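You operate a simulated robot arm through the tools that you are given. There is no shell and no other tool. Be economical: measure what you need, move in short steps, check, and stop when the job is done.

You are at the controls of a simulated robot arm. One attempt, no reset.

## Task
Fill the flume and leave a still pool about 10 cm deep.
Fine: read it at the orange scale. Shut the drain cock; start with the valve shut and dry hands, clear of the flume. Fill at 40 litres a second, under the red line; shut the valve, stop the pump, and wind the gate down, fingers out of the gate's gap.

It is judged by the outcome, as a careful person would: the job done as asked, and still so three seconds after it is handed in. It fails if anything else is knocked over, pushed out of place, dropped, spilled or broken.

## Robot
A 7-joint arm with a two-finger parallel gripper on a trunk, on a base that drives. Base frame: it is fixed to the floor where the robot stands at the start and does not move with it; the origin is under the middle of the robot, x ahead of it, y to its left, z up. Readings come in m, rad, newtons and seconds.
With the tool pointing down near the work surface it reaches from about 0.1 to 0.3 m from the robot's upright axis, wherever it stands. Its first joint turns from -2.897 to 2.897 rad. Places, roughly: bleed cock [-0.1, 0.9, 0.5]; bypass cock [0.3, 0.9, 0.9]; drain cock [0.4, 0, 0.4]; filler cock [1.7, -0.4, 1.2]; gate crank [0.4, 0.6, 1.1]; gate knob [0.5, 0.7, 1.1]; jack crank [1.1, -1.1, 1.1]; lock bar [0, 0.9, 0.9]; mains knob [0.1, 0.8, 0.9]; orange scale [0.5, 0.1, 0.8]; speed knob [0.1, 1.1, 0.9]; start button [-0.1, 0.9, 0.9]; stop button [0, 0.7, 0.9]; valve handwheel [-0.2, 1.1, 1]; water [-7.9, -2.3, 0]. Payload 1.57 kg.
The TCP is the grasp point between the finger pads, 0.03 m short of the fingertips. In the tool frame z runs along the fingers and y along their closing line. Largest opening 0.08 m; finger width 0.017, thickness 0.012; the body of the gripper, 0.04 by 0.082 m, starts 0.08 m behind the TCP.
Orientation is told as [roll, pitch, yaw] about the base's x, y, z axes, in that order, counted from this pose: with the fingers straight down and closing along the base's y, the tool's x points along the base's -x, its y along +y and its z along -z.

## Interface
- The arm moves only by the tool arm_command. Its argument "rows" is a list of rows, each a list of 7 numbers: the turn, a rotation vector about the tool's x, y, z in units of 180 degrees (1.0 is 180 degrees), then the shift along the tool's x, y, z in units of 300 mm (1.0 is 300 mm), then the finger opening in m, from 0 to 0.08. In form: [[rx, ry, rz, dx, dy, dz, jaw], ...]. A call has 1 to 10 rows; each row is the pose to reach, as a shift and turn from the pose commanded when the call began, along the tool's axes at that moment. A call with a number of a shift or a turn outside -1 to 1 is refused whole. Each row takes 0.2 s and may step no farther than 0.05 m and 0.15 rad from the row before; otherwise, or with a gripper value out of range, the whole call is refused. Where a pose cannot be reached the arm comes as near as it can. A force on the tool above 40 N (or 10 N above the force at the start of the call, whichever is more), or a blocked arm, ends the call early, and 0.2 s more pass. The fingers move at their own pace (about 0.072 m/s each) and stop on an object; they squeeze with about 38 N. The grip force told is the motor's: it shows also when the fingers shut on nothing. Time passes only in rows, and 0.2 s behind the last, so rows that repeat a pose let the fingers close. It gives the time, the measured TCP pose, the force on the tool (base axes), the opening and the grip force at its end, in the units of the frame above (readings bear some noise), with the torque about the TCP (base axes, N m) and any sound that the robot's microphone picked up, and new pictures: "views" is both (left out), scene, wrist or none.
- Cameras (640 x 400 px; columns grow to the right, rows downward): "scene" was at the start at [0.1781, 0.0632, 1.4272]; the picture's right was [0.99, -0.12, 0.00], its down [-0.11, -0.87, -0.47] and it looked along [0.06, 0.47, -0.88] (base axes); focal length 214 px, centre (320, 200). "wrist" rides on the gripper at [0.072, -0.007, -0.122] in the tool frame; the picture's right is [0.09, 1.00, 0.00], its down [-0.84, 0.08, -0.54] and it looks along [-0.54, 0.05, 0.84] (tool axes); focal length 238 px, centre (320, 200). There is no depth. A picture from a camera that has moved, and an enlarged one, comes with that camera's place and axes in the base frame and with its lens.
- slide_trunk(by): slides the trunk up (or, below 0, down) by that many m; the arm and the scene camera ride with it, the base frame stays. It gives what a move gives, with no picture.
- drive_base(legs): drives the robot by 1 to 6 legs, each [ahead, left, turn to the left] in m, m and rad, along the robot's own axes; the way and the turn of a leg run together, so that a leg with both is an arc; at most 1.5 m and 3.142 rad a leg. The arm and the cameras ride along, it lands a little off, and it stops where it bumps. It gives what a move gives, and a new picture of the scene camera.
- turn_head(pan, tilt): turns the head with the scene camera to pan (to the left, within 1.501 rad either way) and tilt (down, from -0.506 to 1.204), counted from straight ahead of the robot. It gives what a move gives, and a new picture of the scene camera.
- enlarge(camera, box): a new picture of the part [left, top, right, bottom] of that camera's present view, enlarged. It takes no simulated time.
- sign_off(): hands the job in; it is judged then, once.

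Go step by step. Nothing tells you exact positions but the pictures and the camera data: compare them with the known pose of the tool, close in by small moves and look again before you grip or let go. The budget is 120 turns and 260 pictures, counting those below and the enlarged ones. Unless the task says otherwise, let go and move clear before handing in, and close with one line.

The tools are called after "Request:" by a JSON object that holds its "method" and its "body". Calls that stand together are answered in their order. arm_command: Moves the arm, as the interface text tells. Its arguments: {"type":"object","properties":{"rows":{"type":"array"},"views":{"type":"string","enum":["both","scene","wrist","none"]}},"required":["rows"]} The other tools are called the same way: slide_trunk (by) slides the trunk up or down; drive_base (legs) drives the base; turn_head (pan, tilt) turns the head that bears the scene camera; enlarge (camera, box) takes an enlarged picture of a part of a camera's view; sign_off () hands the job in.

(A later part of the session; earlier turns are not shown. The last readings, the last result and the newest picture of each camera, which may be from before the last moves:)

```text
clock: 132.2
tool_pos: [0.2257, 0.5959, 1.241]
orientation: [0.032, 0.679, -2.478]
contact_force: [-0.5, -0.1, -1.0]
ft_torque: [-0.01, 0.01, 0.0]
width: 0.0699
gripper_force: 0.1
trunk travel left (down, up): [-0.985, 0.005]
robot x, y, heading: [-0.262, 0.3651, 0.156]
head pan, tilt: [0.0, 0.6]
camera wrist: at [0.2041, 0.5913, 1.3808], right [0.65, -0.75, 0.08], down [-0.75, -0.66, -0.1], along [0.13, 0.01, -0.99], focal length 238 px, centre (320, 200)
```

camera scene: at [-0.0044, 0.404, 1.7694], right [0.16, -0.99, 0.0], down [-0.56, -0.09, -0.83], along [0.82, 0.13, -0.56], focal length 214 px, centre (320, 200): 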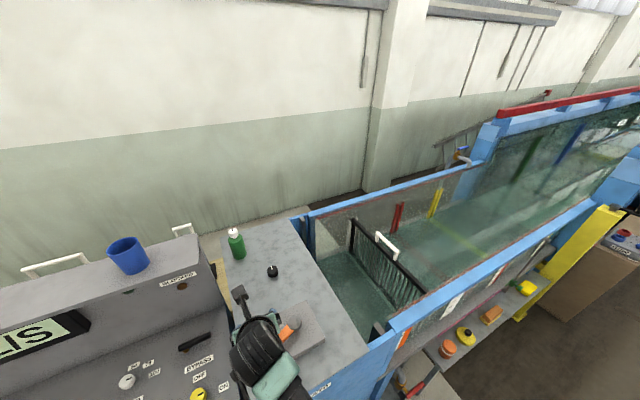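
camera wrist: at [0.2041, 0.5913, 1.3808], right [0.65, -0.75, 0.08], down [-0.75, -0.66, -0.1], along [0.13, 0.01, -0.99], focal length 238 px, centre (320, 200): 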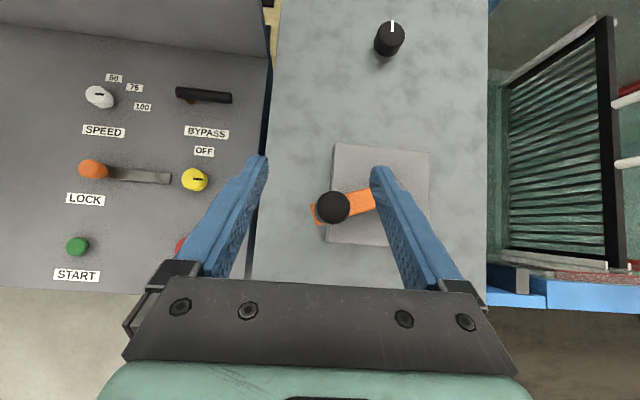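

I grip the handle again and raise the gate about 45° of crank.

Request:
{"method": "arm_command", "body": {"rows": [[0, 0, 0, -0.063, 0.055, 0.085, 0.07], [0, 0, 0, -0.125, 0.055, 0.17, 0.07], [0, 0, 0, -0.188, 0.055, 0.253, 0.07], [0, 0, 0, -0.188, 0.055, 0.253, 0.02], [0, 0, 0, -0.188, 0.055, 0.253, 0.02], [0, 0, 0, -0.188, 0.055, 0.253, 0.02], [0, 0, 0, -0.092, 0.055, 0.33, 0.02], [0, 0, 0, -0.022, 0.086, 0.388, 0.02], [0, 0, 0, -0.022, 0.086, 0.388, 0.02]], "views": "wrist"}}

Request:
{"method": "enlarge", "body": {"camera": "scene", "box": [280, 190, 460, 330]}}

```text
clock: 134.2
tool_pos: [0.2929, 0.6226, 1.1463]
orientation: [0.029, 0.679, -2.469]
contact_force: [-9.3, 26.2, -5.1]
ft_torque: [0.01, 0.53, -0.21]
width: 0.0319
gripper_force: 39.9
trunk travel left (down, up): [-0.985, 0.005]
robot x, y, heading: [-0.2619, 0.364, 0.159]
head pan, tilt: [0.0, 0.6]
camera wrist: at [0.2701, 0.6174, 1.2869], right [0.66, -0.75, 0.08], down [-0.74, -0.67, -0.1], along [0.13, 0.01, -0.99], focal length 238 px, centre (320, 200)
```

wrist: 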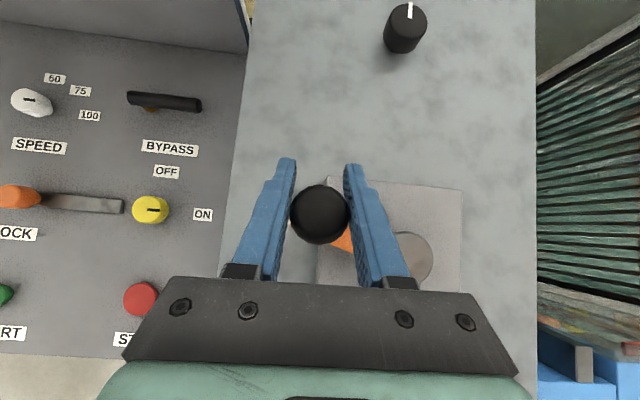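

```text
2.86 times, centred on (370, 260) of scene
camera zoom: at [-0.0053, 0.4103, 1.7693], right [0.16, -0.99, 0.0], down [-0.56, -0.09, -0.83], along [0.82, 0.13, -0.56], focal length 613 px, centre (177, 29)
```

zoom: 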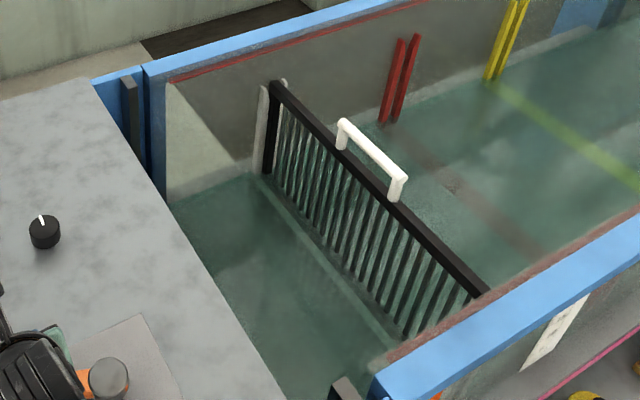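

Gate raised about 35°. I release, lift, and drive back to START with fingers closed.

Request:
{"method": "arm_command", "body": {"rows": [[0, 0, 0, 0, 0, 0, 0.07], [0, 0, 0, 0, 0, 0, 0.07], [0, 0, 0, 0.06, 0, -0.086, 0.07], [0, 0, 0, 0.12, 0, -0.172, 0.07], [0, 0, 0, 0.18, 0, -0.257, 0.07], [0, 0, 0, 0.18, 0, -0.257, 0.0], [0, 0, 0, 0.18, 0, -0.257, 0.0], [0, 0, 0, 0.18, 0, -0.257, 0.0]], "views": "none"}}

Request:
{"method": "drive_base", "body": {"legs": [[-0.362, 0.311, 0]]}}

Request:
{"method": "slide_trunk", "body": {"by": -0.2}}

Request:
{"method": "arm_command", "body": {"rows": [[0, 0, 0, 0, 0, 0, 0]], "views": "wrist"}}

```text
clock: 136.0
tool_pos: [0.2913, 0.6122, 1.2413]
orientation: [0.031, 0.68, -2.476]
contact_force: [0.5, 0.2, -0.4]
ft_torque: [-0.01, 0.02, 0.0]
width: 0.0
gripper_force: 20.9
trunk travel left (down, up): [-0.985, 0.005]
robot x, y, heading: [-0.2586, 0.3648, 0.153]
head pan, tilt: [0.0, 0.6]
```

```text
clock: 138.9
tool_pos: [-0.1205, 0.8629, 1.2394]
orientation: [0.032, 0.678, -2.474]
contact_force: [0.9, -0.1, 0.4]
ft_torque: [-0.01, 0.01, 0.02]
width: 0.0
gripper_force: 21.2
trunk travel left (down, up): [-0.985, 0.005]
robot x, y, heading: [-0.6725, 0.6137, 0.163]
head pan, tilt: [0.0, 0.6]
camera scene: at [-0.4148, 0.6538, 1.7692], right [0.16, -0.99, 0.0], down [-0.56, -0.09, -0.82], along [0.81, 0.13, -0.57], focal length 214 px, centre (320, 200)
```

scene: 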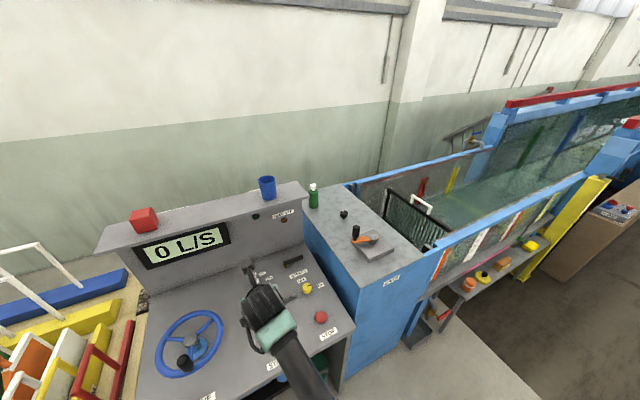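

```text
clock: 141.1
tool_pos: [-0.1202, 0.8644, 1.0399]
orientation: [0.031, 0.68, -2.474]
contact_force: [0.2, 0.4, 0.1]
ft_torque: [0.02, -0.01, -0.02]
width: 0.0
gripper_force: 20.8
trunk travel left (down, up): [-0.785, 0.205]
robot x, y, heading: [-0.6713, 0.6157, 0.163]
head pan, tilt: [0.0, 0.6]
```

```text
clock: 141.4
tool_pos: [-0.1204, 0.8642, 1.0396]
orientation: [0.031, 0.68, -2.473]
contact_force: [0.2, 0.5, -0.1]
ft_torque: [0.02, 0.03, 0.01]
width: 0.0001
gripper_force: 20.9
trunk travel left (down, up): [-0.785, 0.205]
robot x, y, heading: [-0.671, 0.6144, 0.168]
head pan, tilt: [0.0, 0.6]
camera wrist: at [-0.1437, 0.8593, 1.1798], right [0.66, -0.75, 0.08], down [-0.74, -0.66, -0.1], along [0.13, 0.01, -0.99], focal length 238 px, centre (320, 200)
```

wrist: 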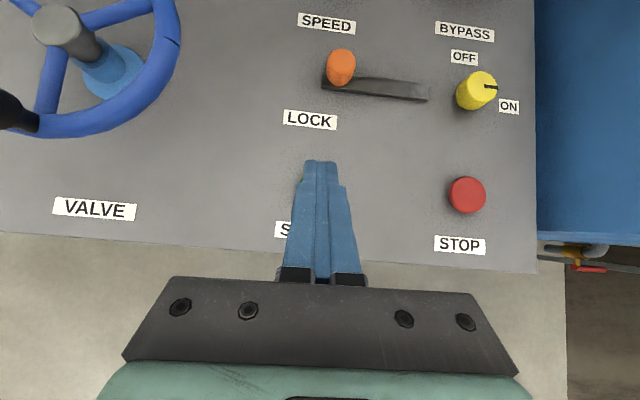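

Request:
{"method": "arm_command", "body": {"rows": [[0, 0, 0, -0.088, -0.007, 0.12, 0], [0, 0, 0, -0.175, -0.014, 0.238, 0], [0, 0, 0, -0.225, -0.02, 0.306, 0], [0, 0, 0, -0.246, -0.02, 0.335, 0], [0, 0, 0, -0.265, -0.02, 0.36, 0], [0, 0, 0, -0.2, -0.02, 0.27, 0], [0, 0, 0, -0.12, -0.02, 0.165, 0], [0, 0, 0, -0.03, -0.02, 0.05, 0]], "views": "none"}}

Request:
{"method": "enlarge", "body": {"camera": "scene", "box": [80, 180, 320, 330]}}

```text
clock: 143.2
tool_pos: [-0.122, 0.8715, 1.0232]
orientation: [0.031, 0.674, -2.471]
contact_force: [0.2, 0.1, -1.1]
ft_torque: [-0.02, 0.04, -0.02]
width: 0.0001
gripper_force: 20.7
trunk travel left (down, up): [-0.785, 0.205]
robot x, y, heading: [-0.6699, 0.6162, 0.162]
head pan, tilt: [0.0, 0.6]
heard: click
```

```text
2.67 times, centred on (200, 255) of scene
camera zoom: at [-0.4145, 0.6546, 1.569], right [0.16, -0.99, 0.0], down [-0.56, -0.09, -0.82], along [0.81, 0.13, -0.57], focal length 572 px, centre (640, 53)
```

zoom: 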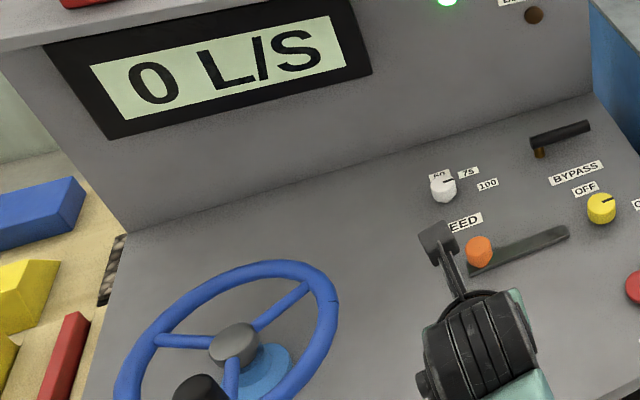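

RUN is lit. I pull the arm in and move to the valve wheel again.

Request:
{"method": "arm_command", "body": {"rows": [[0, 0, 0, -0.113, -0.007, -0.099, 0.03], [0, 0, 0, -0.226, -0.013, -0.198, 0.07], [0, 0, 0, -0.339, -0.02, -0.297, 0.07], [0, 0, 0, -0.451, -0.026, -0.396, 0.07]], "views": "none"}}

Request:
{"method": "drive_base", "body": {"legs": [[0.011, 0.268, 0]]}}

Request:
{"method": "turn_head", "body": {"pan": 0.3, "tilt": 0.5}}

Request:
{"method": "arm_command", "body": {"rows": [[0, 0, 0, 0, 0, 0, 0.07]], "views": "wrist"}}

```text
clock: 144.2
tool_pos: [-0.2734, 0.7668, 1.0316]
orientation: [0.031, 0.679, -2.475]
contact_force: [-0.3, -1.0, 0.2]
ft_torque: [-0.01, -0.01, 0.01]
width: 0.07
gripper_force: 0.1
trunk travel left (down, up): [-0.785, 0.205]
robot x, y, heading: [-0.6698, 0.6153, 0.162]
head pan, tilt: [0.0, 0.6]
```

```text
clock: 146.1
tool_pos: [-0.303, 1.0308, 1.0317]
orientation: [0.029, 0.679, -2.471]
contact_force: [0.5, 0.0, 0.2]
ft_torque: [0.01, 0.03, 0.0]
width: 0.0697
gripper_force: 0.1
trunk travel left (down, up): [-0.785, 0.205]
robot x, y, heading: [-0.7046, 0.8745, 0.161]
head pan, tilt: [0.0, 0.6]
camera scene: at [-0.4477, 0.9172, 1.5693], right [0.16, -0.99, 0.0], down [-0.56, -0.09, -0.83], along [0.81, 0.13, -0.56], focal length 214 px, centre (320, 200)
```

scene: 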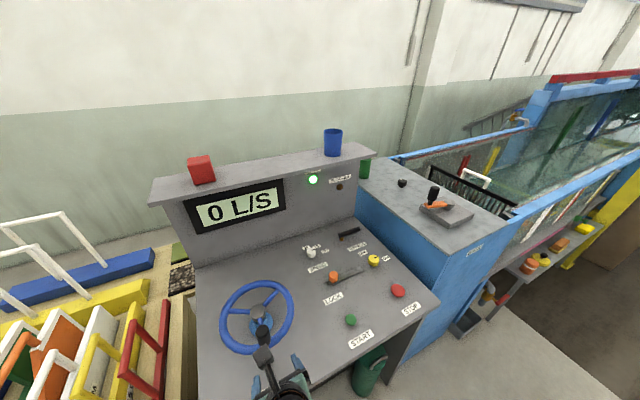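

```text
clock: 146.9
tool_pos: [-0.3032, 1.031, 1.031]
orientation: [0.032, 0.68, -2.471]
contact_force: [-1.2, 0.0, 0.1]
ft_torque: [0.01, -0.01, 0.03]
width: 0.0703
gripper_force: 0.0
trunk travel left (down, up): [-0.785, 0.205]
robot x, y, heading: [-0.6997, 0.8779, 0.161]
head pan, tilt: [0.3, 0.499]
camera scene: at [-0.4534, 0.9429, 1.5784], right [0.45, -0.89, 0.0], down [-0.43, -0.21, -0.88], along [0.79, 0.39, -0.48], focal length 214 px, centre (320, 200)
```

scene: 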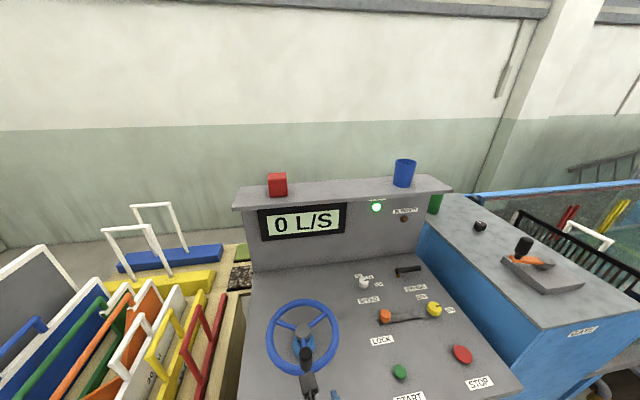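

```text
clock: 147.3
tool_pos: [-0.304, 1.03, 1.0311]
orientation: [0.034, 0.678, -2.471]
contact_force: [0.9, 0.3, -0.5]
ft_torque: [0.0, -0.01, -0.03]
width: 0.0699
gripper_force: 0.0
trunk travel left (down, up): [-0.785, 0.205]
robot x, y, heading: [-0.7008, 0.8752, 0.166]
head pan, tilt: [0.3, 0.499]
camera wrist: at [-0.3267, 1.0256, 1.1709], right [0.66, -0.75, 0.08], down [-0.74, -0.66, -0.1], along [0.13, 0.01, -0.99], focal length 238 px, centre (320, 200)
```

wrist: 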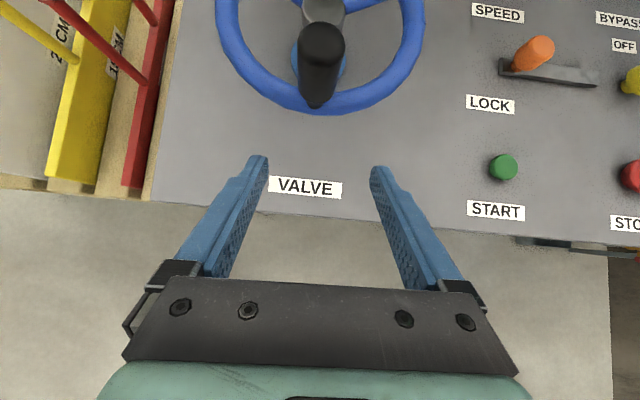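

Request:
{"method": "arm_command", "body": {"rows": [[0, 0, 0, 0.098, -0.011, 0.105, 0.07], [0, 0, 0, 0.195, -0.022, 0.21, 0.07], [0, 0, 0, 0.195, -0.022, 0.21, 0.02], [0, 0, 0, 0.195, -0.022, 0.21, 0.02], [0, 0, 0, 0.195, -0.022, 0.21, 0.02]], "views": "wrist"}}

```text
clock: 148.5
tool_pos: [-0.2419, 1.0882, 1.0193]
orientation: [0.031, 0.68, -2.473]
contact_force: [1.1, -1.7, 0.6]
ft_torque: [0.56, 0.47, -0.14]
width: 0.0325
gripper_force: 40.5
trunk travel left (down, up): [-0.785, 0.205]
robot x, y, heading: [-0.7038, 0.8754, 0.164]
head pan, tilt: [0.3, 0.499]
camera wrist: at [-0.2642, 1.0833, 1.158], right [0.66, -0.75, 0.08], down [-0.74, -0.66, -0.1], along [0.13, 0.01, -0.99], focal length 238 px, centre (320, 200)
```

wrist: 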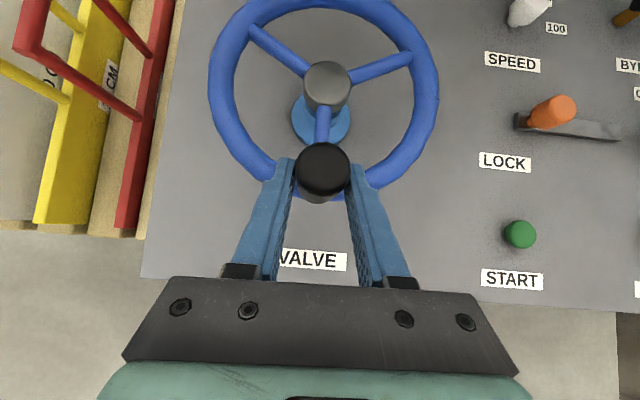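

Gripped in the same way as before. I open clockwise to the position that gave 40 L/S.

Request:
{"method": "arm_command", "body": {"rows": [[0, 0, 0, 0.047, -0.139, 0.034, 0.02], [0, 0, 0, 0.129, -0.243, 0.097, 0.02], [0, 0, 0, 0.233, -0.3, 0.179, 0.02], [0, 0, 0, 0.345, -0.295, 0.27, 0.02], [0, 0, 0, 0.444, -0.229, 0.352, 0.02], [0, 0, 0, 0.512, -0.115, 0.41, 0.02], [0, 0, 0, 0.535, 0.025, 0.433, 0.02], [0, 0, 0, 0.529, 0.09, 0.431, 0.02]], "views": "scene"}}

```text
clock: 150.3
tool_pos: [-0.0614, 1.1893, 1.0192]
orientation: [0.031, 0.679, -2.472]
contact_force: [-4.9, 1.2, 1.1]
ft_torque: [0.29, 0.24, -0.32]
width: 0.0323
gripper_force: 30.3
trunk travel left (down, up): [-0.785, 0.205]
robot x, y, heading: [-0.7029, 0.8748, 0.162]
head pan, tilt: [0.3, 0.499]
camera scene: at [-0.4541, 0.9433, 1.5786], right [0.45, -0.89, 0.0], down [-0.43, -0.21, -0.88], along [0.79, 0.39, -0.48], focal length 214 px, centre (320, 200)
```

scene: 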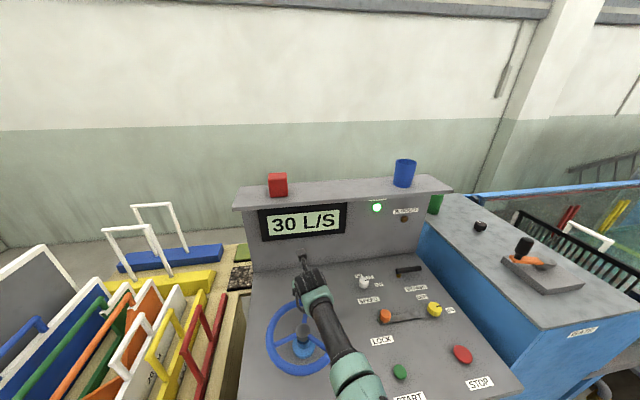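

Request:
{"method": "turn_head", "body": {"pan": -0.6, "tilt": 0.45}}

Request:
{"method": "enlarge", "body": {"camera": "scene", "box": [200, 120, 400, 245]}}

```text
clock: 151.5
tool_pos: [-0.0614, 1.1883, 1.0193]
orientation: [0.033, 0.681, -2.471]
contact_force: [-1.0, -0.1, 2.7]
ft_torque: [0.39, 0.91, -0.02]
width: 0.032
gripper_force: 39.8
trunk travel left (down, up): [-0.785, 0.205]
robot x, y, heading: [-0.7063, 0.8802, 0.162]
head pan, tilt: [-0.6, 0.45]
camera scene: at [-0.4518, 0.8634, 1.583], right [-0.42, -0.91, 0.0], down [-0.39, 0.18, -0.9], along [0.82, -0.38, -0.44], focal length 214 px, centre (320, 200)
```

scene: 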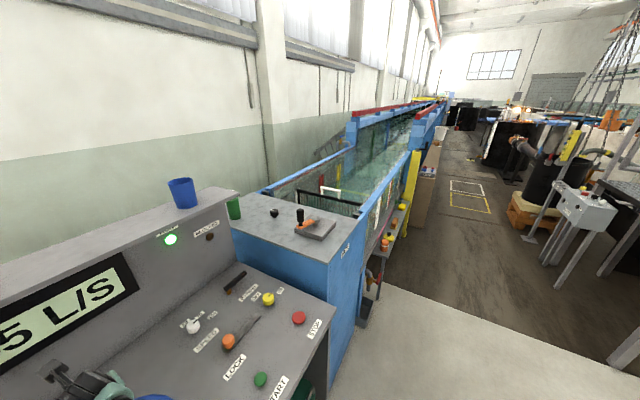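

```text
3.20 times, centred on (300, 182) of scene
camera zoom: at [-0.4518, 0.8634, 1.583], right [-0.42, -0.91, 0.0], down [-0.39, 0.18, -0.9], along [0.82, -0.38, -0.44], focal length 686 px, centre (384, 256)
```

zoom: 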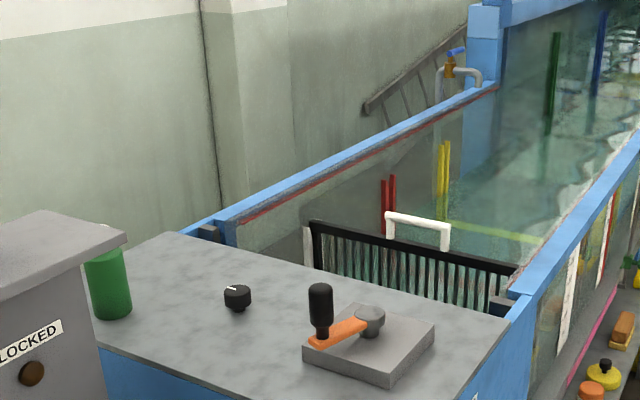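

Request:
{"method": "turn_head", "body": {"pan": -0.3, "tilt": 0.45}}

Request:
{"method": "enlarge", "body": {"camera": "scene", "box": [300, 120, 500, 245]}}

```text
clock: 152.3
tool_pos: [-0.0609, 1.1883, 1.0185]
orientation: [0.03, 0.681, -2.473]
contact_force: [0.7, -1.8, 2.3]
ft_torque: [0.33, 0.64, 0.06]
width: 0.0323
gripper_force: 40.4
trunk travel left (down, up): [-0.785, 0.205]
robot x, y, heading: [-0.7041, 0.8756, 0.164]
head pan, tilt: [-0.3, 0.45]
camera scene: at [-0.444, 0.8896, 1.583], right [-0.14, -0.99, 0.0], down [-0.43, 0.06, -0.9], along [0.89, -0.12, -0.44], focal length 214 px, centre (320, 200)
```

scene: 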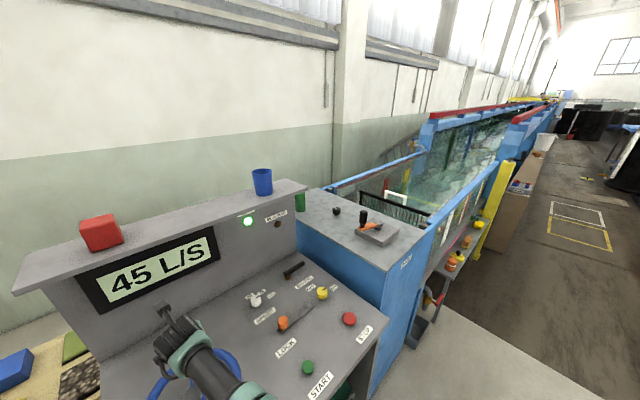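

```text
3.20 times, centred on (400, 182) of scene
camera zoom: at [-0.444, 0.8896, 1.583], right [-0.14, -0.99, 0.0], down [-0.43, 0.06, -0.9], along [0.89, -0.12, -0.44], focal length 686 px, centre (64, 256)
```

zoom: 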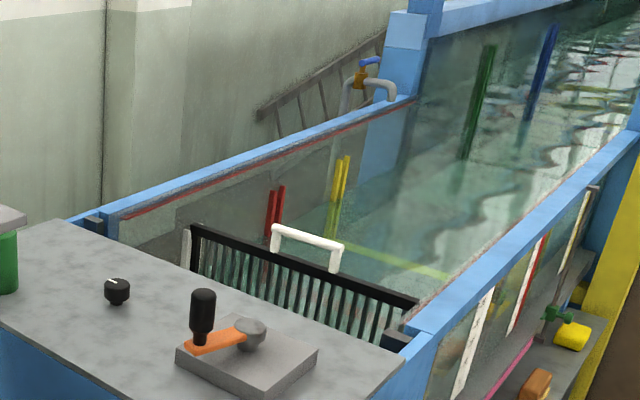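

45 L/S now; I trim back slightly to 40.

Request:
{"method": "arm_command", "body": {"rows": [[0, 0, 0, 0.005, -0.06, 0.002, 0.02], [0, 0, 0, 0.005, -0.06, 0.002, 0.02], [0, 0, 0, 0.005, -0.06, 0.002, 0.02]], "views": "scene"}}

Request:
{"method": "enlarge", "body": {"camera": "scene", "box": [300, 120, 500, 245]}}

```text
clock: 153.1
tool_pos: [-0.0692, 1.2061, 1.0184]
orientation: [0.032, 0.679, -2.471]
contact_force: [7.4, -0.3, -2.1]
ft_torque: [0.49, 0.18, 0.42]
width: 0.0319
gripper_force: 40.0
trunk travel left (down, up): [-0.785, 0.205]
robot x, y, heading: [-0.7009, 0.8761, 0.166]
head pan, tilt: [-0.3, 0.45]
camera scene: at [-0.4422, 0.8901, 1.5826], right [-0.14, -0.99, 0.0], down [-0.43, 0.06, -0.9], along [0.89, -0.12, -0.44], focal length 214 px, centre (320, 200)
```

scene: 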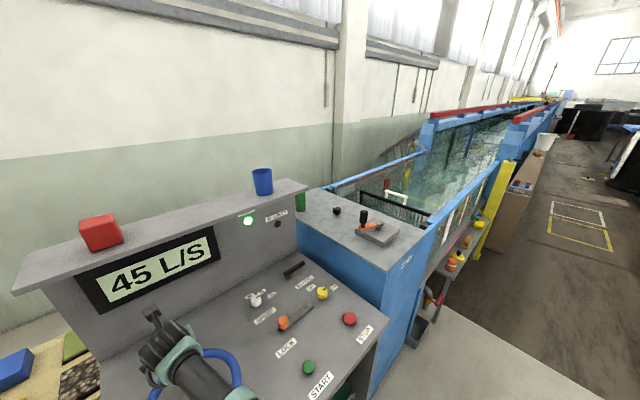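

```text
3.20 times, centred on (400, 182) of scene
camera zoom: at [-0.4422, 0.8901, 1.5826], right [-0.14, -0.99, 0.0], down [-0.43, 0.06, -0.9], along [0.89, -0.12, -0.44], focal length 686 px, centre (64, 256)
```

zoom: 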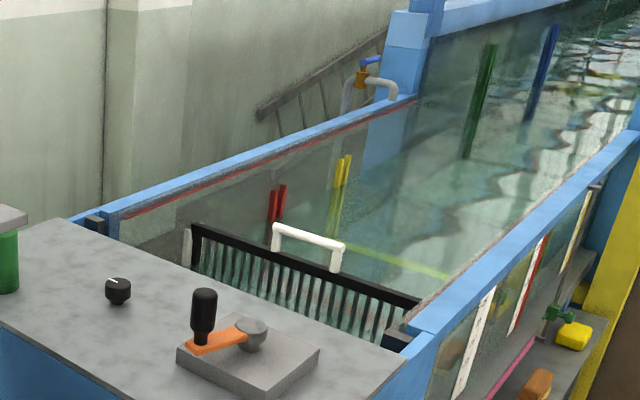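

Request:
{"method": "arm_command", "body": {"rows": [[0, 0, 0, 0.0, -0.035, -0.004, 0.02], [0, 0, 0, 0.0, -0.035, -0.004, 0.02]], "views": "scene"}}

Request:
{"method": "enlarge", "body": {"camera": "scene", "box": [300, 120, 500, 245]}}

```text
clock: 153.7
tool_pos: [-0.0778, 1.213, 1.0194]
orientation: [0.029, 0.679, -2.472]
contact_force: [6.4, 0.1, -3.0]
ft_torque: [0.82, 0.22, 0.31]
width: 0.032
gripper_force: 40.8
trunk travel left (down, up): [-0.785, 0.205]
robot x, y, heading: [-0.7033, 0.8781, 0.167]
head pan, tilt: [-0.3, 0.45]
camera scene: at [-0.4424, 0.8899, 1.5826], right [-0.14, -0.99, 0.0], down [-0.43, 0.06, -0.9], along [0.89, -0.12, -0.44], focal length 214 px, centre (320, 200)
```

scene: 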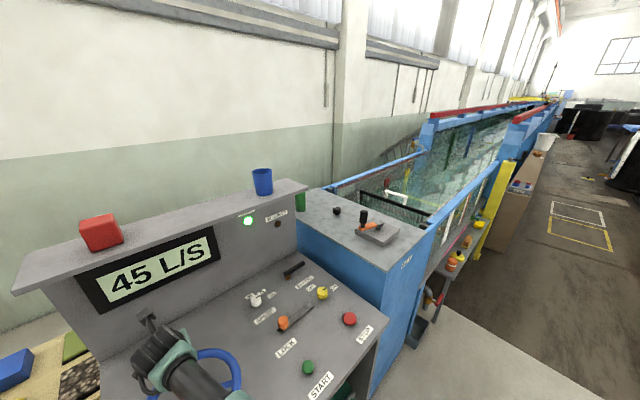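

```text
3.20 times, centred on (400, 182) of scene
camera zoom: at [-0.4424, 0.8899, 1.5826], right [-0.14, -0.99, 0.0], down [-0.43, 0.06, -0.9], along [0.89, -0.12, -0.44], focal length 686 px, centre (64, 256)
```

zoom: 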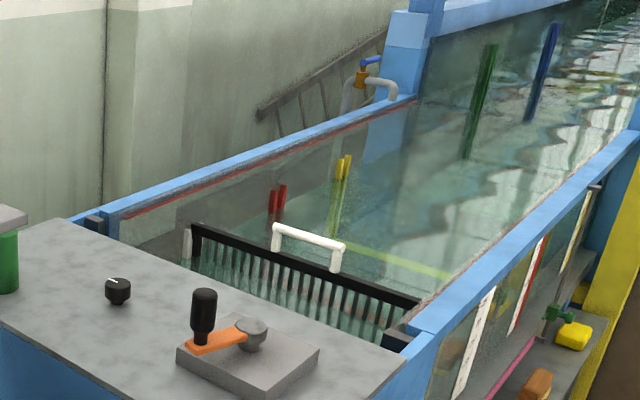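

Level is well above what I need and still under the red line; the valve is now trimmed to about 40. I shut the valve.

Request:
{"method": "arm_command", "body": {"rows": [[0, 0, 0, -0.032, -0.137, -0.03, 0.02], [0, 0, 0, -0.107, -0.242, -0.094, 0.02], [0, 0, 0, -0.211, -0.295, -0.179, 0.02], [0, 0, 0, -0.323, -0.287, -0.27, 0.02], [0, 0, 0, -0.423, -0.22, -0.349, 0.02], [0, 0, 0, -0.497, -0.106, -0.405, 0.02], [0, 0, 0, -0.533, 0.006, -0.43, 0.02], [0, 0, 0, -0.534, 0.035, -0.431, 0.02], [0, 0, 0, -0.534, 0.035, -0.431, 0.02]], "views": "scene"}}

Request:
{"method": "enlarge", "body": {"camera": "scene", "box": [300, 120, 500, 245]}}

```text
clock: 155.7
tool_pos: [-0.2391, 1.0862, 1.0199]
orientation: [0.022, 0.681, -2.467]
contact_force: [-9.9, 23.0, -3.2]
ft_torque: [1.65, 0.31, 0.06]
width: 0.0322
gripper_force: 40.2
trunk travel left (down, up): [-0.785, 0.205]
robot x, y, heading: [-0.7002, 0.8765, 0.169]
head pan, tilt: [-0.3, 0.45]
camera scene: at [-0.4448, 0.8936, 1.583], right [-0.13, -0.99, 0.0], down [-0.43, 0.06, -0.9], along [0.89, -0.12, -0.43], focal length 214 px, centre (320, 200)
```

scene: 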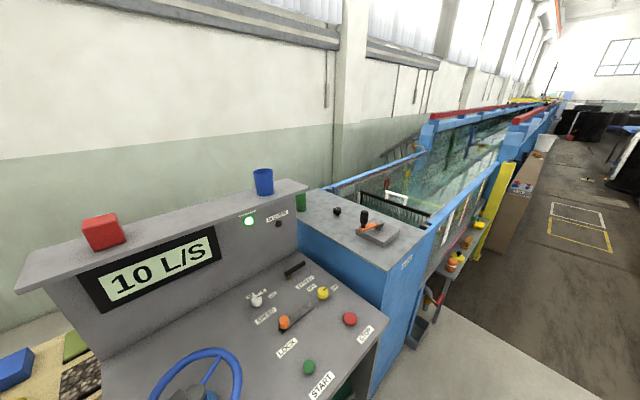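

```text
3.20 times, centred on (400, 182) of scene
camera zoom: at [-0.4448, 0.8936, 1.583], right [-0.13, -0.99, 0.0], down [-0.43, 0.06, -0.9], along [0.89, -0.12, -0.43], focal length 686 px, centre (64, 256)
```

zoom: 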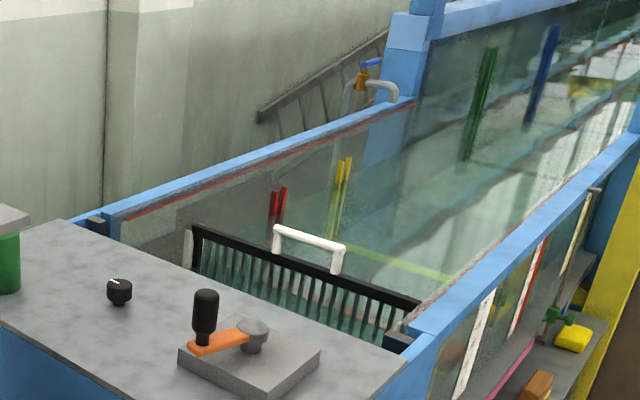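

The wheel is on its shut stop and the display is falling. I let go, back out and check for 0.

Request:
{"method": "arm_command", "body": {"rows": [[0, 0, 0, 0, 0, 0, 0.07], [0, 0, 0, 0, 0, 0, 0.07], [0, 0, 0, -0.09, 0.0, -0.096, 0.07], [0, 0, 0, -0.181, 0.0, -0.192, 0.07], [0, 0, 0, -0.181, 0.0, -0.25, 0.0], [0, 0, 0, -0.181, 0.0, -0.25, 0.0], [0, 0, 0, -0.181, 0.0, -0.25, 0.0]], "views": "scene"}}

```text
clock: 157.3
tool_pos: [-0.3064, 1.0262, 1.0435]
orientation: [0.031, 0.679, -2.471]
contact_force: [-0.2, 0.4, -0.2]
ft_torque: [0.02, 0.02, 0.0]
width: 0.0
gripper_force: 21.4
trunk travel left (down, up): [-0.785, 0.205]
robot x, y, heading: [-0.7029, 0.8787, 0.167]
head pan, tilt: [-0.3, 0.45]
camera scene: at [-0.4438, 0.8901, 1.5829], right [-0.14, -0.99, 0.0], down [-0.43, 0.06, -0.9], along [0.89, -0.12, -0.44], focal length 214 px, centre (320, 200)
```

scene: 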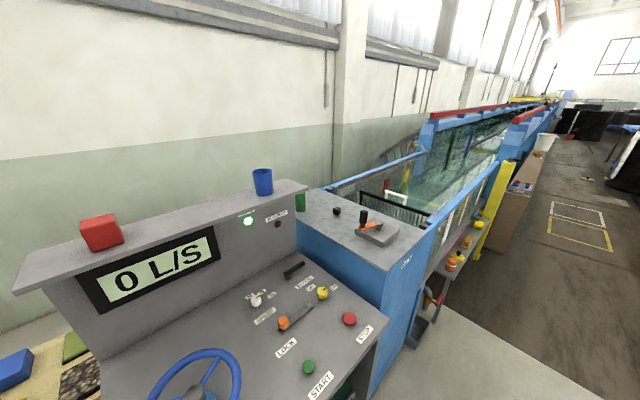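

Now STOP again.

Request:
{"method": "drive_base", "body": {"legs": [[0.167, -0.402, 0]]}}

Request:
{"method": "arm_command", "body": {"rows": [[0, 0, 0, 0.055, 0.004, 0.109, 0.0], [0, 0, 0, 0.11, 0.009, 0.217, 0.0], [0, 0, 0, 0.165, 0.013, 0.326, 0.0]], "views": "wrist"}}

```text
clock: 160.0
tool_pos: [-0.0754, 0.6603, 1.0427]
orientation: [0.032, 0.679, -2.468]
contact_force: [0.5, -0.8, 0.1]
ft_torque: [0.0, 0.04, 0.02]
width: 0.0
gripper_force: 21.5
trunk travel left (down, up): [-0.785, 0.205]
robot x, y, heading: [-0.4704, 0.5064, 0.17]
head pan, tilt: [-0.3, 0.45]
camera scene: at [-0.212, 0.5251, 1.5829], right [-0.13, -0.99, 0.0], down [-0.43, 0.06, -0.9], along [0.89, -0.12, -0.44], focal length 214 px, centre (320, 200)
```

scene: 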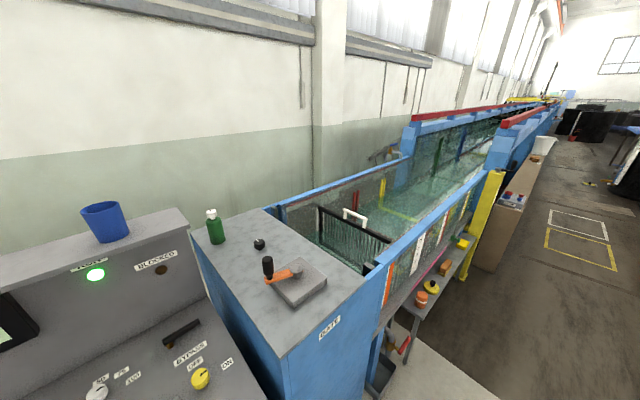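

```text
clock: 160.8
tool_pos: [0.0079, 0.721, 0.9991]
orientation: [0.032, 0.679, -2.464]
contact_force: [0.5, 0.5, -0.3]
ft_torque: [-0.04, -0.01, -0.04]
width: 0.0
gripper_force: 21.7
trunk travel left (down, up): [-0.785, 0.205]
robot x, y, heading: [-0.4722, 0.5096, 0.168]
head pan, tilt: [-0.3, 0.45]
camera wrist: at [-0.015, 0.7166, 1.1382], right [0.66, -0.74, 0.08], down [-0.74, -0.67, -0.1], along [0.13, 0.01, -0.99], focal length 238 px, centre (320, 200)
```

wrist: 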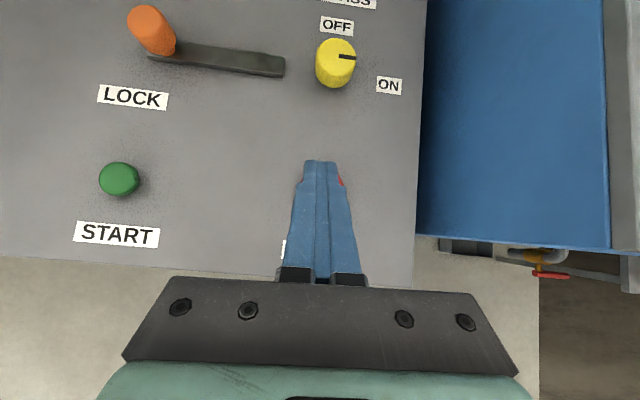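

Request:
{"method": "arm_command", "body": {"rows": [[0, 0, 0, -0.08, 0.007, 0.095, 0.0], [0, 0, 0, -0.145, 0.007, 0.175, 0.0], [0, 0, 0, -0.17, 0.007, 0.207, 0.0], [0, 0, 0, -0.185, 0.007, 0.225, 0.0], [0, 0, 0, -0.198, 0.007, 0.241, 0.0], [0, 0, 0, -0.13, 0.007, 0.16, 0.0], [0, 0, 0, -0.03, 0.007, 0.05, 0.0], [0, 0, 0, 0.06, 0.007, -0.05, 0.0]], "views": "scene"}}

```text
clock: 162.6
tool_pos: [0.0104, 0.7206, 1.0193]
orientation: [0.031, 0.675, -2.466]
contact_force: [-0.3, 0.9, -0.4]
ft_torque: [0.03, 0.03, 0.01]
width: 0.0
gripper_force: 21.6
trunk travel left (down, up): [-0.785, 0.205]
robot x, y, heading: [-0.4701, 0.5106, 0.168]
head pan, tilt: [-0.3, 0.45]
heard: click
camera scene: at [-0.2112, 0.5256, 1.5826], right [-0.13, -0.99, 0.0], down [-0.43, 0.06, -0.9], along [0.89, -0.12, -0.44], focal length 214 px, centre (320, 200)
```

scene: 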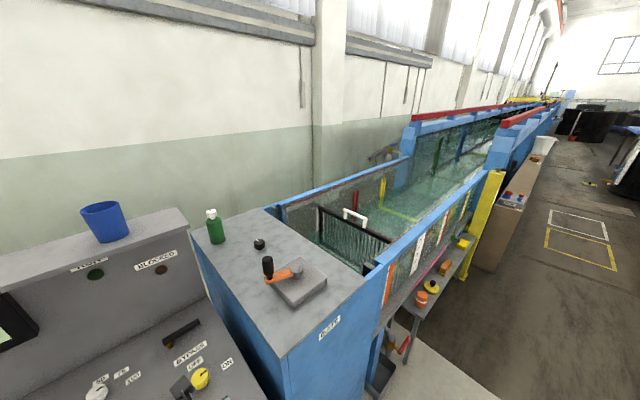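

Pump off. I back away and go down to read the orange scale.

Request:
{"method": "drive_base", "body": {"legs": [[-0.227, -0.105, 0], [0.203, -0.571, 0]]}}

Request:
{"method": "slide_trunk", "body": {"by": -0.4}}

Request:
{"method": "slide_trunk", "body": {"by": -0.35}}

Request:
{"method": "turn_head", "body": {"pan": 0.2, "tilt": 0.2}}

Request:
{"method": "enlarge", "body": {"camera": "scene", "box": [240, 140, 400, 240]}}

```text
clock: 167.4
tool_pos: [0.1006, 0.0582, 1.0201]
orientation: [0.032, 0.679, -2.462]
contact_force: [0.5, 0.4, 0.4]
ft_torque: [-0.02, -0.01, 0.0]
width: 0.0
gripper_force: 21.5
trunk travel left (down, up): [-0.785, 0.205]
robot x, y, heading: [-0.3818, -0.1564, 0.176]
head pan, tilt: [-0.3, 0.45]
camera scene: at [-0.1214, -0.1372, 1.5829], right [-0.13, -0.99, 0.0], down [-0.43, 0.06, -0.9], along [0.89, -0.11, -0.44], focal length 214 px, centre (320, 200)
```

scene: 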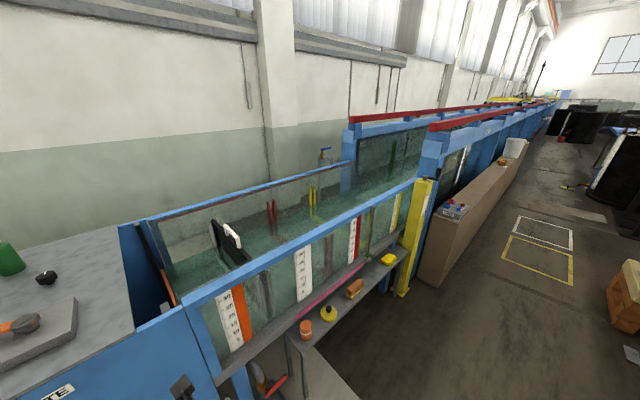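

```text
clock: 171.2
tool_pos: [0.1013, 0.0592, 0.6198]
orientation: [0.032, 0.679, -2.463]
contact_force: [-0.5, 0.5, 0.7]
ft_torque: [0.02, -0.01, -0.02]
width: 0.0
gripper_force: 21.7
trunk travel left (down, up): [-0.385, 0.605]
robot x, y, heading: [-0.3839, -0.1542, 0.169]
head pan, tilt: [-0.3, 0.45]
```

```text
clock: 174.7
tool_pos: [0.1004, 0.0586, 0.27]
orientation: [0.031, 0.68, -2.463]
contact_force: [0.7, -0.2, 0.0]
ft_torque: [-0.02, 0.02, 0.06]
width: 0.0001
gripper_force: 21.0
trunk travel left (down, up): [-0.035, 0.955]
robot x, y, heading: [-0.3787, -0.1509, 0.169]
head pan, tilt: [-0.3, 0.45]
```

```text
clock: 175.6
tool_pos: [0.1008, 0.0589, 0.2704]
orientation: [0.031, 0.68, -2.463]
contact_force: [-0.6, -0.2, -0.1]
ft_torque: [-0.01, -0.03, 0.01]
width: 0.0002
gripper_force: 21.1
trunk travel left (down, up): [-0.035, 0.955]
robot x, y, heading: [-0.379, -0.1527, 0.168]
head pan, tilt: [0.201, 0.201]
camera scene: at [-0.1258, -0.0915, 0.8561], right [0.36, -0.93, 0.0], down [-0.19, -0.07, -0.98], along [0.91, 0.36, -0.2], focal length 214 px, centre (320, 200)
```

scene: 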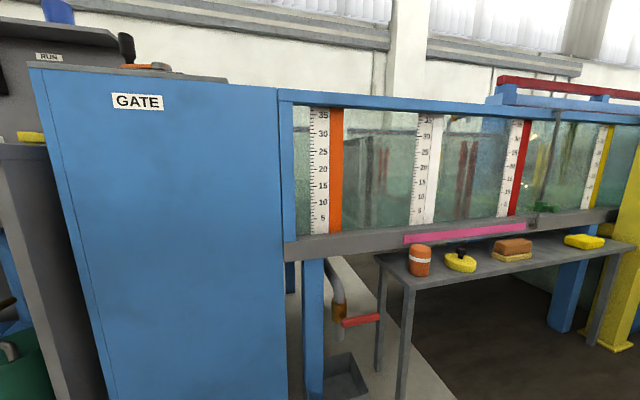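

```text
4.00 times, centred on (320, 190) of scene
camera zoom: at [-0.1258, -0.0915, 0.8561], right [0.36, -0.93, 0.0], down [-0.19, -0.07, -0.98], along [0.91, 0.36, -0.2], focal length 858 px, centre (320, 240)
```

zoom: 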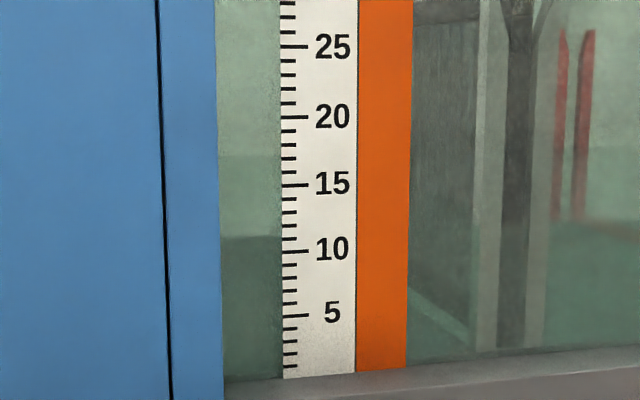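

The front water line reads about 11 cm now (the upper line is the far wall's). I check more closely whether it has settled.

Request:
{"method": "enlarge", "body": {"camera": "scene", "box": [285, 170, 365, 230]}}

Request:
{"method": "turn_head", "body": {"pan": 0.2, "tilt": 0.3}}

Request:
{"method": "turn_head", "body": {"pan": 0.2, "tilt": 0.2}}

Request:
{"method": "enlarge", "body": {"camera": "scene", "box": [285, 170, 365, 230]}}

```text
6.67 times, centred on (325, 200) of scene
camera zoom: at [-0.1258, -0.0915, 0.8561], right [0.36, -0.93, 0.0], down [-0.19, -0.07, -0.98], along [0.91, 0.36, -0.2], focal length 1430 px, centre (287, 200)
```

zoom: 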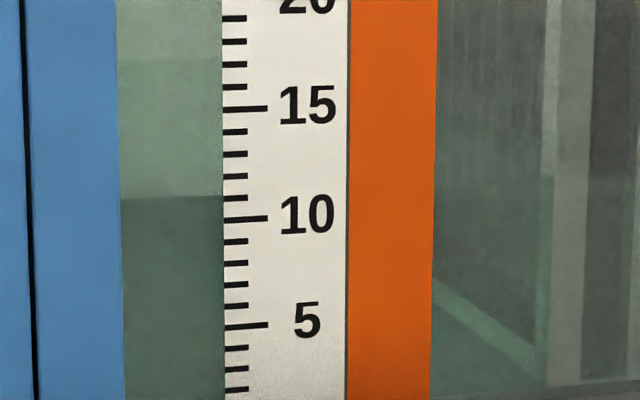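

```text
clock: 176.3
tool_pos: [0.1021, 0.0594, 0.2702]
orientation: [0.032, 0.679, -2.463]
contact_force: [-0.3, -1.1, 0.4]
ft_torque: [0.03, 0.02, 0.02]
width: 0.0004
gripper_force: 21.4
trunk travel left (down, up): [-0.035, 0.955]
robot x, y, heading: [-0.3814, -0.1561, 0.174]
head pan, tilt: [0.201, 0.3]
camera scene: at [-0.1257, -0.0913, 0.8469], right [0.36, -0.93, 0.0], down [-0.28, -0.11, -0.96], along [0.89, 0.35, -0.3], focal length 214 px, centre (320, 200)
```

scene: 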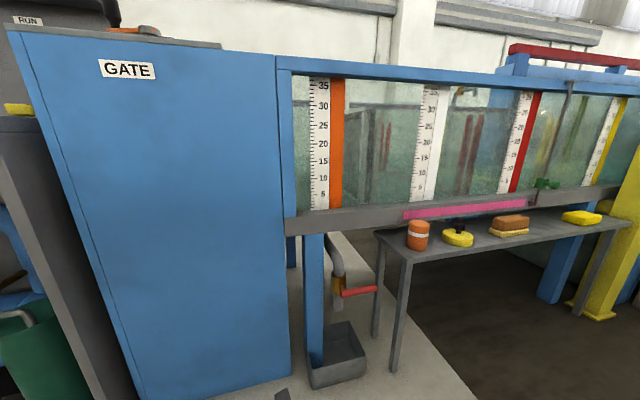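

```text
clock: 176.9
tool_pos: [0.1009, 0.0596, 0.2695]
orientation: [0.031, 0.679, -2.463]
contact_force: [-0.2, 0.0, 0.2]
ft_torque: [-0.03, -0.01, 0.0]
width: 0.0
gripper_force: 21.1
trunk travel left (down, up): [-0.035, 0.955]
robot x, y, heading: [-0.3775, -0.1519, 0.174]
head pan, tilt: [0.201, 0.201]
camera scene: at [-0.1259, -0.0914, 0.8561], right [0.36, -0.93, 0.0], down [-0.19, -0.07, -0.98], along [0.91, 0.36, -0.2], focal length 214 px, centre (320, 200)
```

scene: 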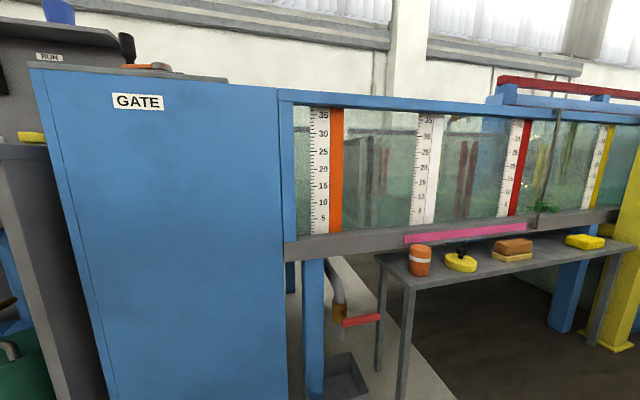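

```text
6.67 times, centred on (325, 200) of scene
camera zoom: at [-0.1259, -0.0914, 0.8561], right [0.36, -0.93, 0.0], down [-0.19, -0.07, -0.98], along [0.91, 0.36, -0.2], focal length 1430 px, centre (287, 200)
```

zoom: 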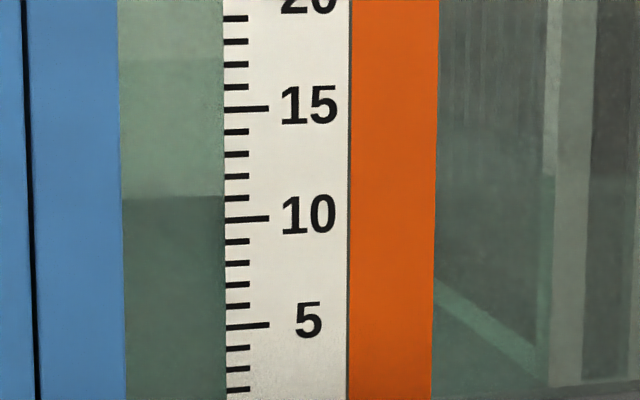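

Settled at about 11 cm. I go back to the crank to wind the gate down by about 11° (≈1 cm).

Request:
{"method": "slide_trunk", "body": {"by": 0.4}}

Request:
{"method": "slide_trunk", "body": {"by": 0.4}}

Request:
{"method": "slide_trunk", "body": {"by": 0.15}}

Request:
{"method": "arm_command", "body": {"rows": [[0, 0, 0, 0.119, 0.007, 0.065, 0.07], [0, 0, 0, 0.238, 0.014, 0.129, 0.07], [0, 0, 0, 0.238, 0.014, 0.129, 0.07]], "views": "none"}}

Request:
{"method": "drive_base", "body": {"legs": [[0.205, 0.484, 0]]}}

Request:
{"method": "arm_command", "body": {"rows": [[0, 0, 0, 0, 0, 0, 0.07]], "views": "wrist"}}

```text
clock: 180.8
tool_pos: [0.1005, 0.059, 0.6702]
orientation: [0.031, 0.678, -2.464]
contact_force: [-0.3, -0.2, -0.6]
ft_torque: [0.0, 0.03, 0.01]
width: 0.0001
gripper_force: 21.4
trunk travel left (down, up): [-0.435, 0.555]
robot x, y, heading: [-0.3771, -0.1516, 0.17]
head pan, tilt: [0.201, 0.201]
```

```text
clock: 184.6
tool_pos: [0.1011, 0.0601, 1.0697]
orientation: [0.03, 0.68, -2.463]
contact_force: [-0.4, 0.1, 0.2]
ft_torque: [0.01, 0.01, 0.0]
width: 0.0
gripper_force: 21.2
trunk travel left (down, up): [-0.835, 0.155]
robot x, y, heading: [-0.382, -0.1545, 0.169]
head pan, tilt: [0.201, 0.201]
```

```text
clock: 186.3
tool_pos: [0.1007, 0.0593, 1.2194]
orientation: [0.028, 0.678, -2.462]
contact_force: [0.0, 0.1, 0.9]
ft_torque: [-0.03, 0.01, 0.0]
width: 0.0
gripper_force: 21.0
trunk travel left (down, up): [-0.985, 0.005]
robot x, y, heading: [-0.3823, -0.1529, 0.169]
head pan, tilt: [0.201, 0.201]
```

```text
clock: 187.1
tool_pos: [0.1646, 0.1053, 1.2357]
orientation: [0.031, 0.678, -2.463]
contact_force: [0.1, -0.2, 1.1]
ft_torque: [0.01, 0.03, -0.02]
width: 0.0698
gripper_force: 0.1
trunk travel left (down, up): [-0.985, 0.005]
robot x, y, heading: [-0.3826, -0.1528, 0.169]
head pan, tilt: [0.201, 0.201]
```

```text
clock: 190.2
tool_pos: [0.2871, 0.6169, 1.2355]
orientation: [0.032, 0.68, -2.463]
contact_force: [-0.1, -0.3, 0.5]
ft_torque: [0.03, -0.02, 0.01]
width: 0.0702
gripper_force: 0.0
trunk travel left (down, up): [-0.985, 0.005]
robot x, y, heading: [-0.2562, 0.3556, 0.173]
head pan, tilt: [0.201, 0.201]
camera scene: at [-0.0031, 0.419, 1.8062], right [0.37, -0.93, 0.0], down [-0.19, -0.07, -0.98], along [0.91, 0.36, -0.2], focal length 214 px, centre (320, 200)
```

scene: 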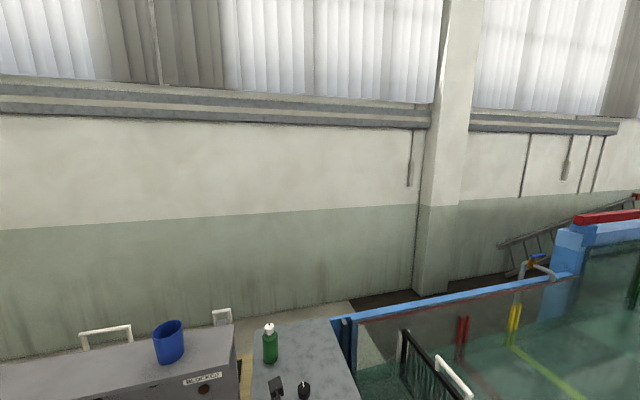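

```text
clock: 190.6
tool_pos: [0.2874, 0.6173, 1.2355]
orientation: [0.032, 0.68, -2.462]
contact_force: [-0.9, -0.5, 0.0]
ft_torque: [-0.04, 0.0, 0.0]
width: 0.0702
gripper_force: 0.0
trunk travel left (down, up): [-0.985, 0.005]
robot x, y, heading: [-0.2578, 0.3584, 0.172]
head pan, tilt: [0.201, 0.201]
camera wrist: at [0.2646, 0.6118, 1.3748], right [0.67, -0.74, 0.08], down [-0.73, -0.67, -0.1], along [0.13, 0.01, -0.99], focal length 238 px, centre (320, 200)
```

wrist: 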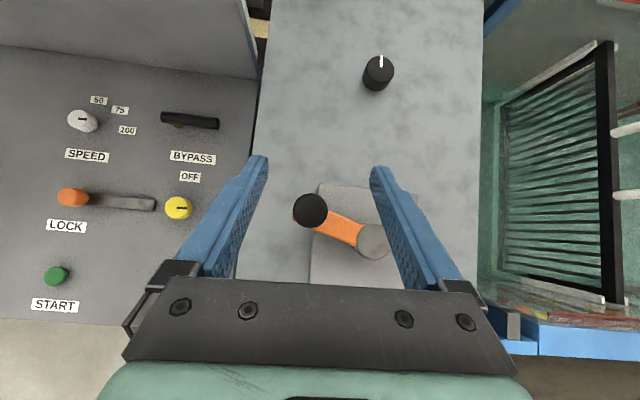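

Handle at 110°. I descend, grip and turn about 11° counter-clockwise.

Request:
{"method": "arm_command", "body": {"rows": [[0, 0, 0, -0.066, -0.014, 0.073, 0.07], [0, 0, 0, -0.133, -0.014, 0.146, 0.07], [0, 0, 0, -0.199, -0.014, 0.218, 0.07], [0, 0, 0, -0.199, -0.014, 0.218, 0.02], [0, 0, 0, -0.199, -0.014, 0.218, 0.02], [0, 0, 0, -0.199, -0.014, 0.218, 0.02]], "views": "wrist"}}

Request:
{"method": "arm_command", "body": {"rows": [[0, 0, 0, -0.02, -0.009, -0.016, 0.02], [0, 0, 0, -0.039, -0.017, -0.032, 0.02], [0, 0, 0, -0.039, -0.017, -0.032, 0.02]], "views": "wrist"}}

```text
clock: 192.0
tool_pos: [0.2825, 0.6161, 1.1446]
orientation: [0.029, 0.679, -2.465]
contact_force: [0.2, -0.3, -1.8]
ft_torque: [0.96, 0.09, 0.09]
width: 0.0325
gripper_force: 40.6
trunk travel left (down, up): [-0.985, 0.005]
robot x, y, heading: [-0.2569, 0.3567, 0.17]
head pan, tilt: [0.201, 0.201]
camera wrist: at [0.2607, 0.6108, 1.285], right [0.67, -0.74, 0.08], down [-0.73, -0.67, -0.1], along [0.13, 0.01, -0.99], focal length 238 px, centre (320, 200)
```

wrist: 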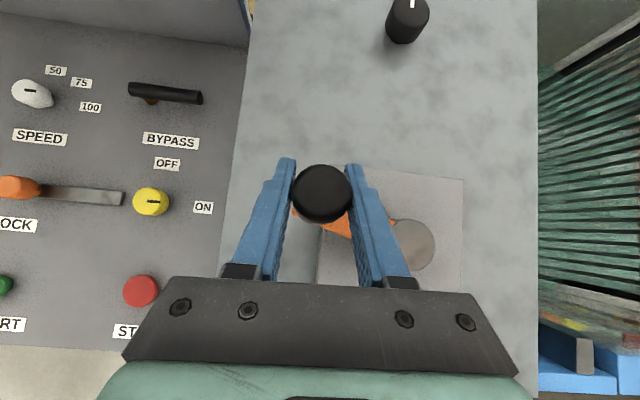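

```text
clock: 192.8
tool_pos: [0.2695, 0.6084, 1.1452]
orientation: [0.031, 0.679, -2.465]
contact_force: [5.9, -4.0, -2.8]
ft_torque: [1.17, 0.29, 0.26]
width: 0.0326
gripper_force: 40.9
trunk travel left (down, up): [-0.985, 0.005]
robot x, y, heading: [-0.2557, 0.3571, 0.175]
head pan, tilt: [0.201, 0.201]
camera wrist: at [0.2461, 0.6042, 1.2851], right [0.66, -0.74, 0.08], down [-0.74, -0.67, -0.1], along [0.13, 0.01, -0.99], focal length 238 px, centre (320, 200)
```

wrist: 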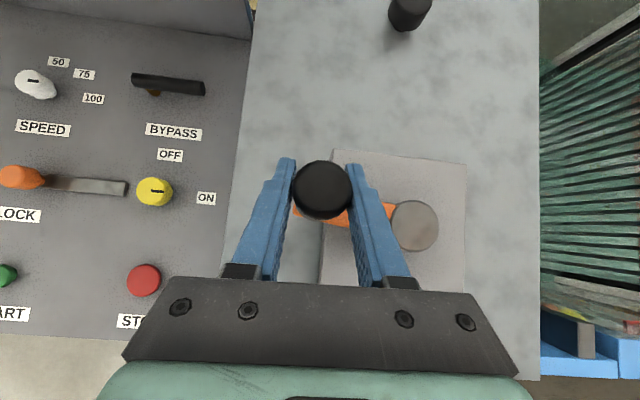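

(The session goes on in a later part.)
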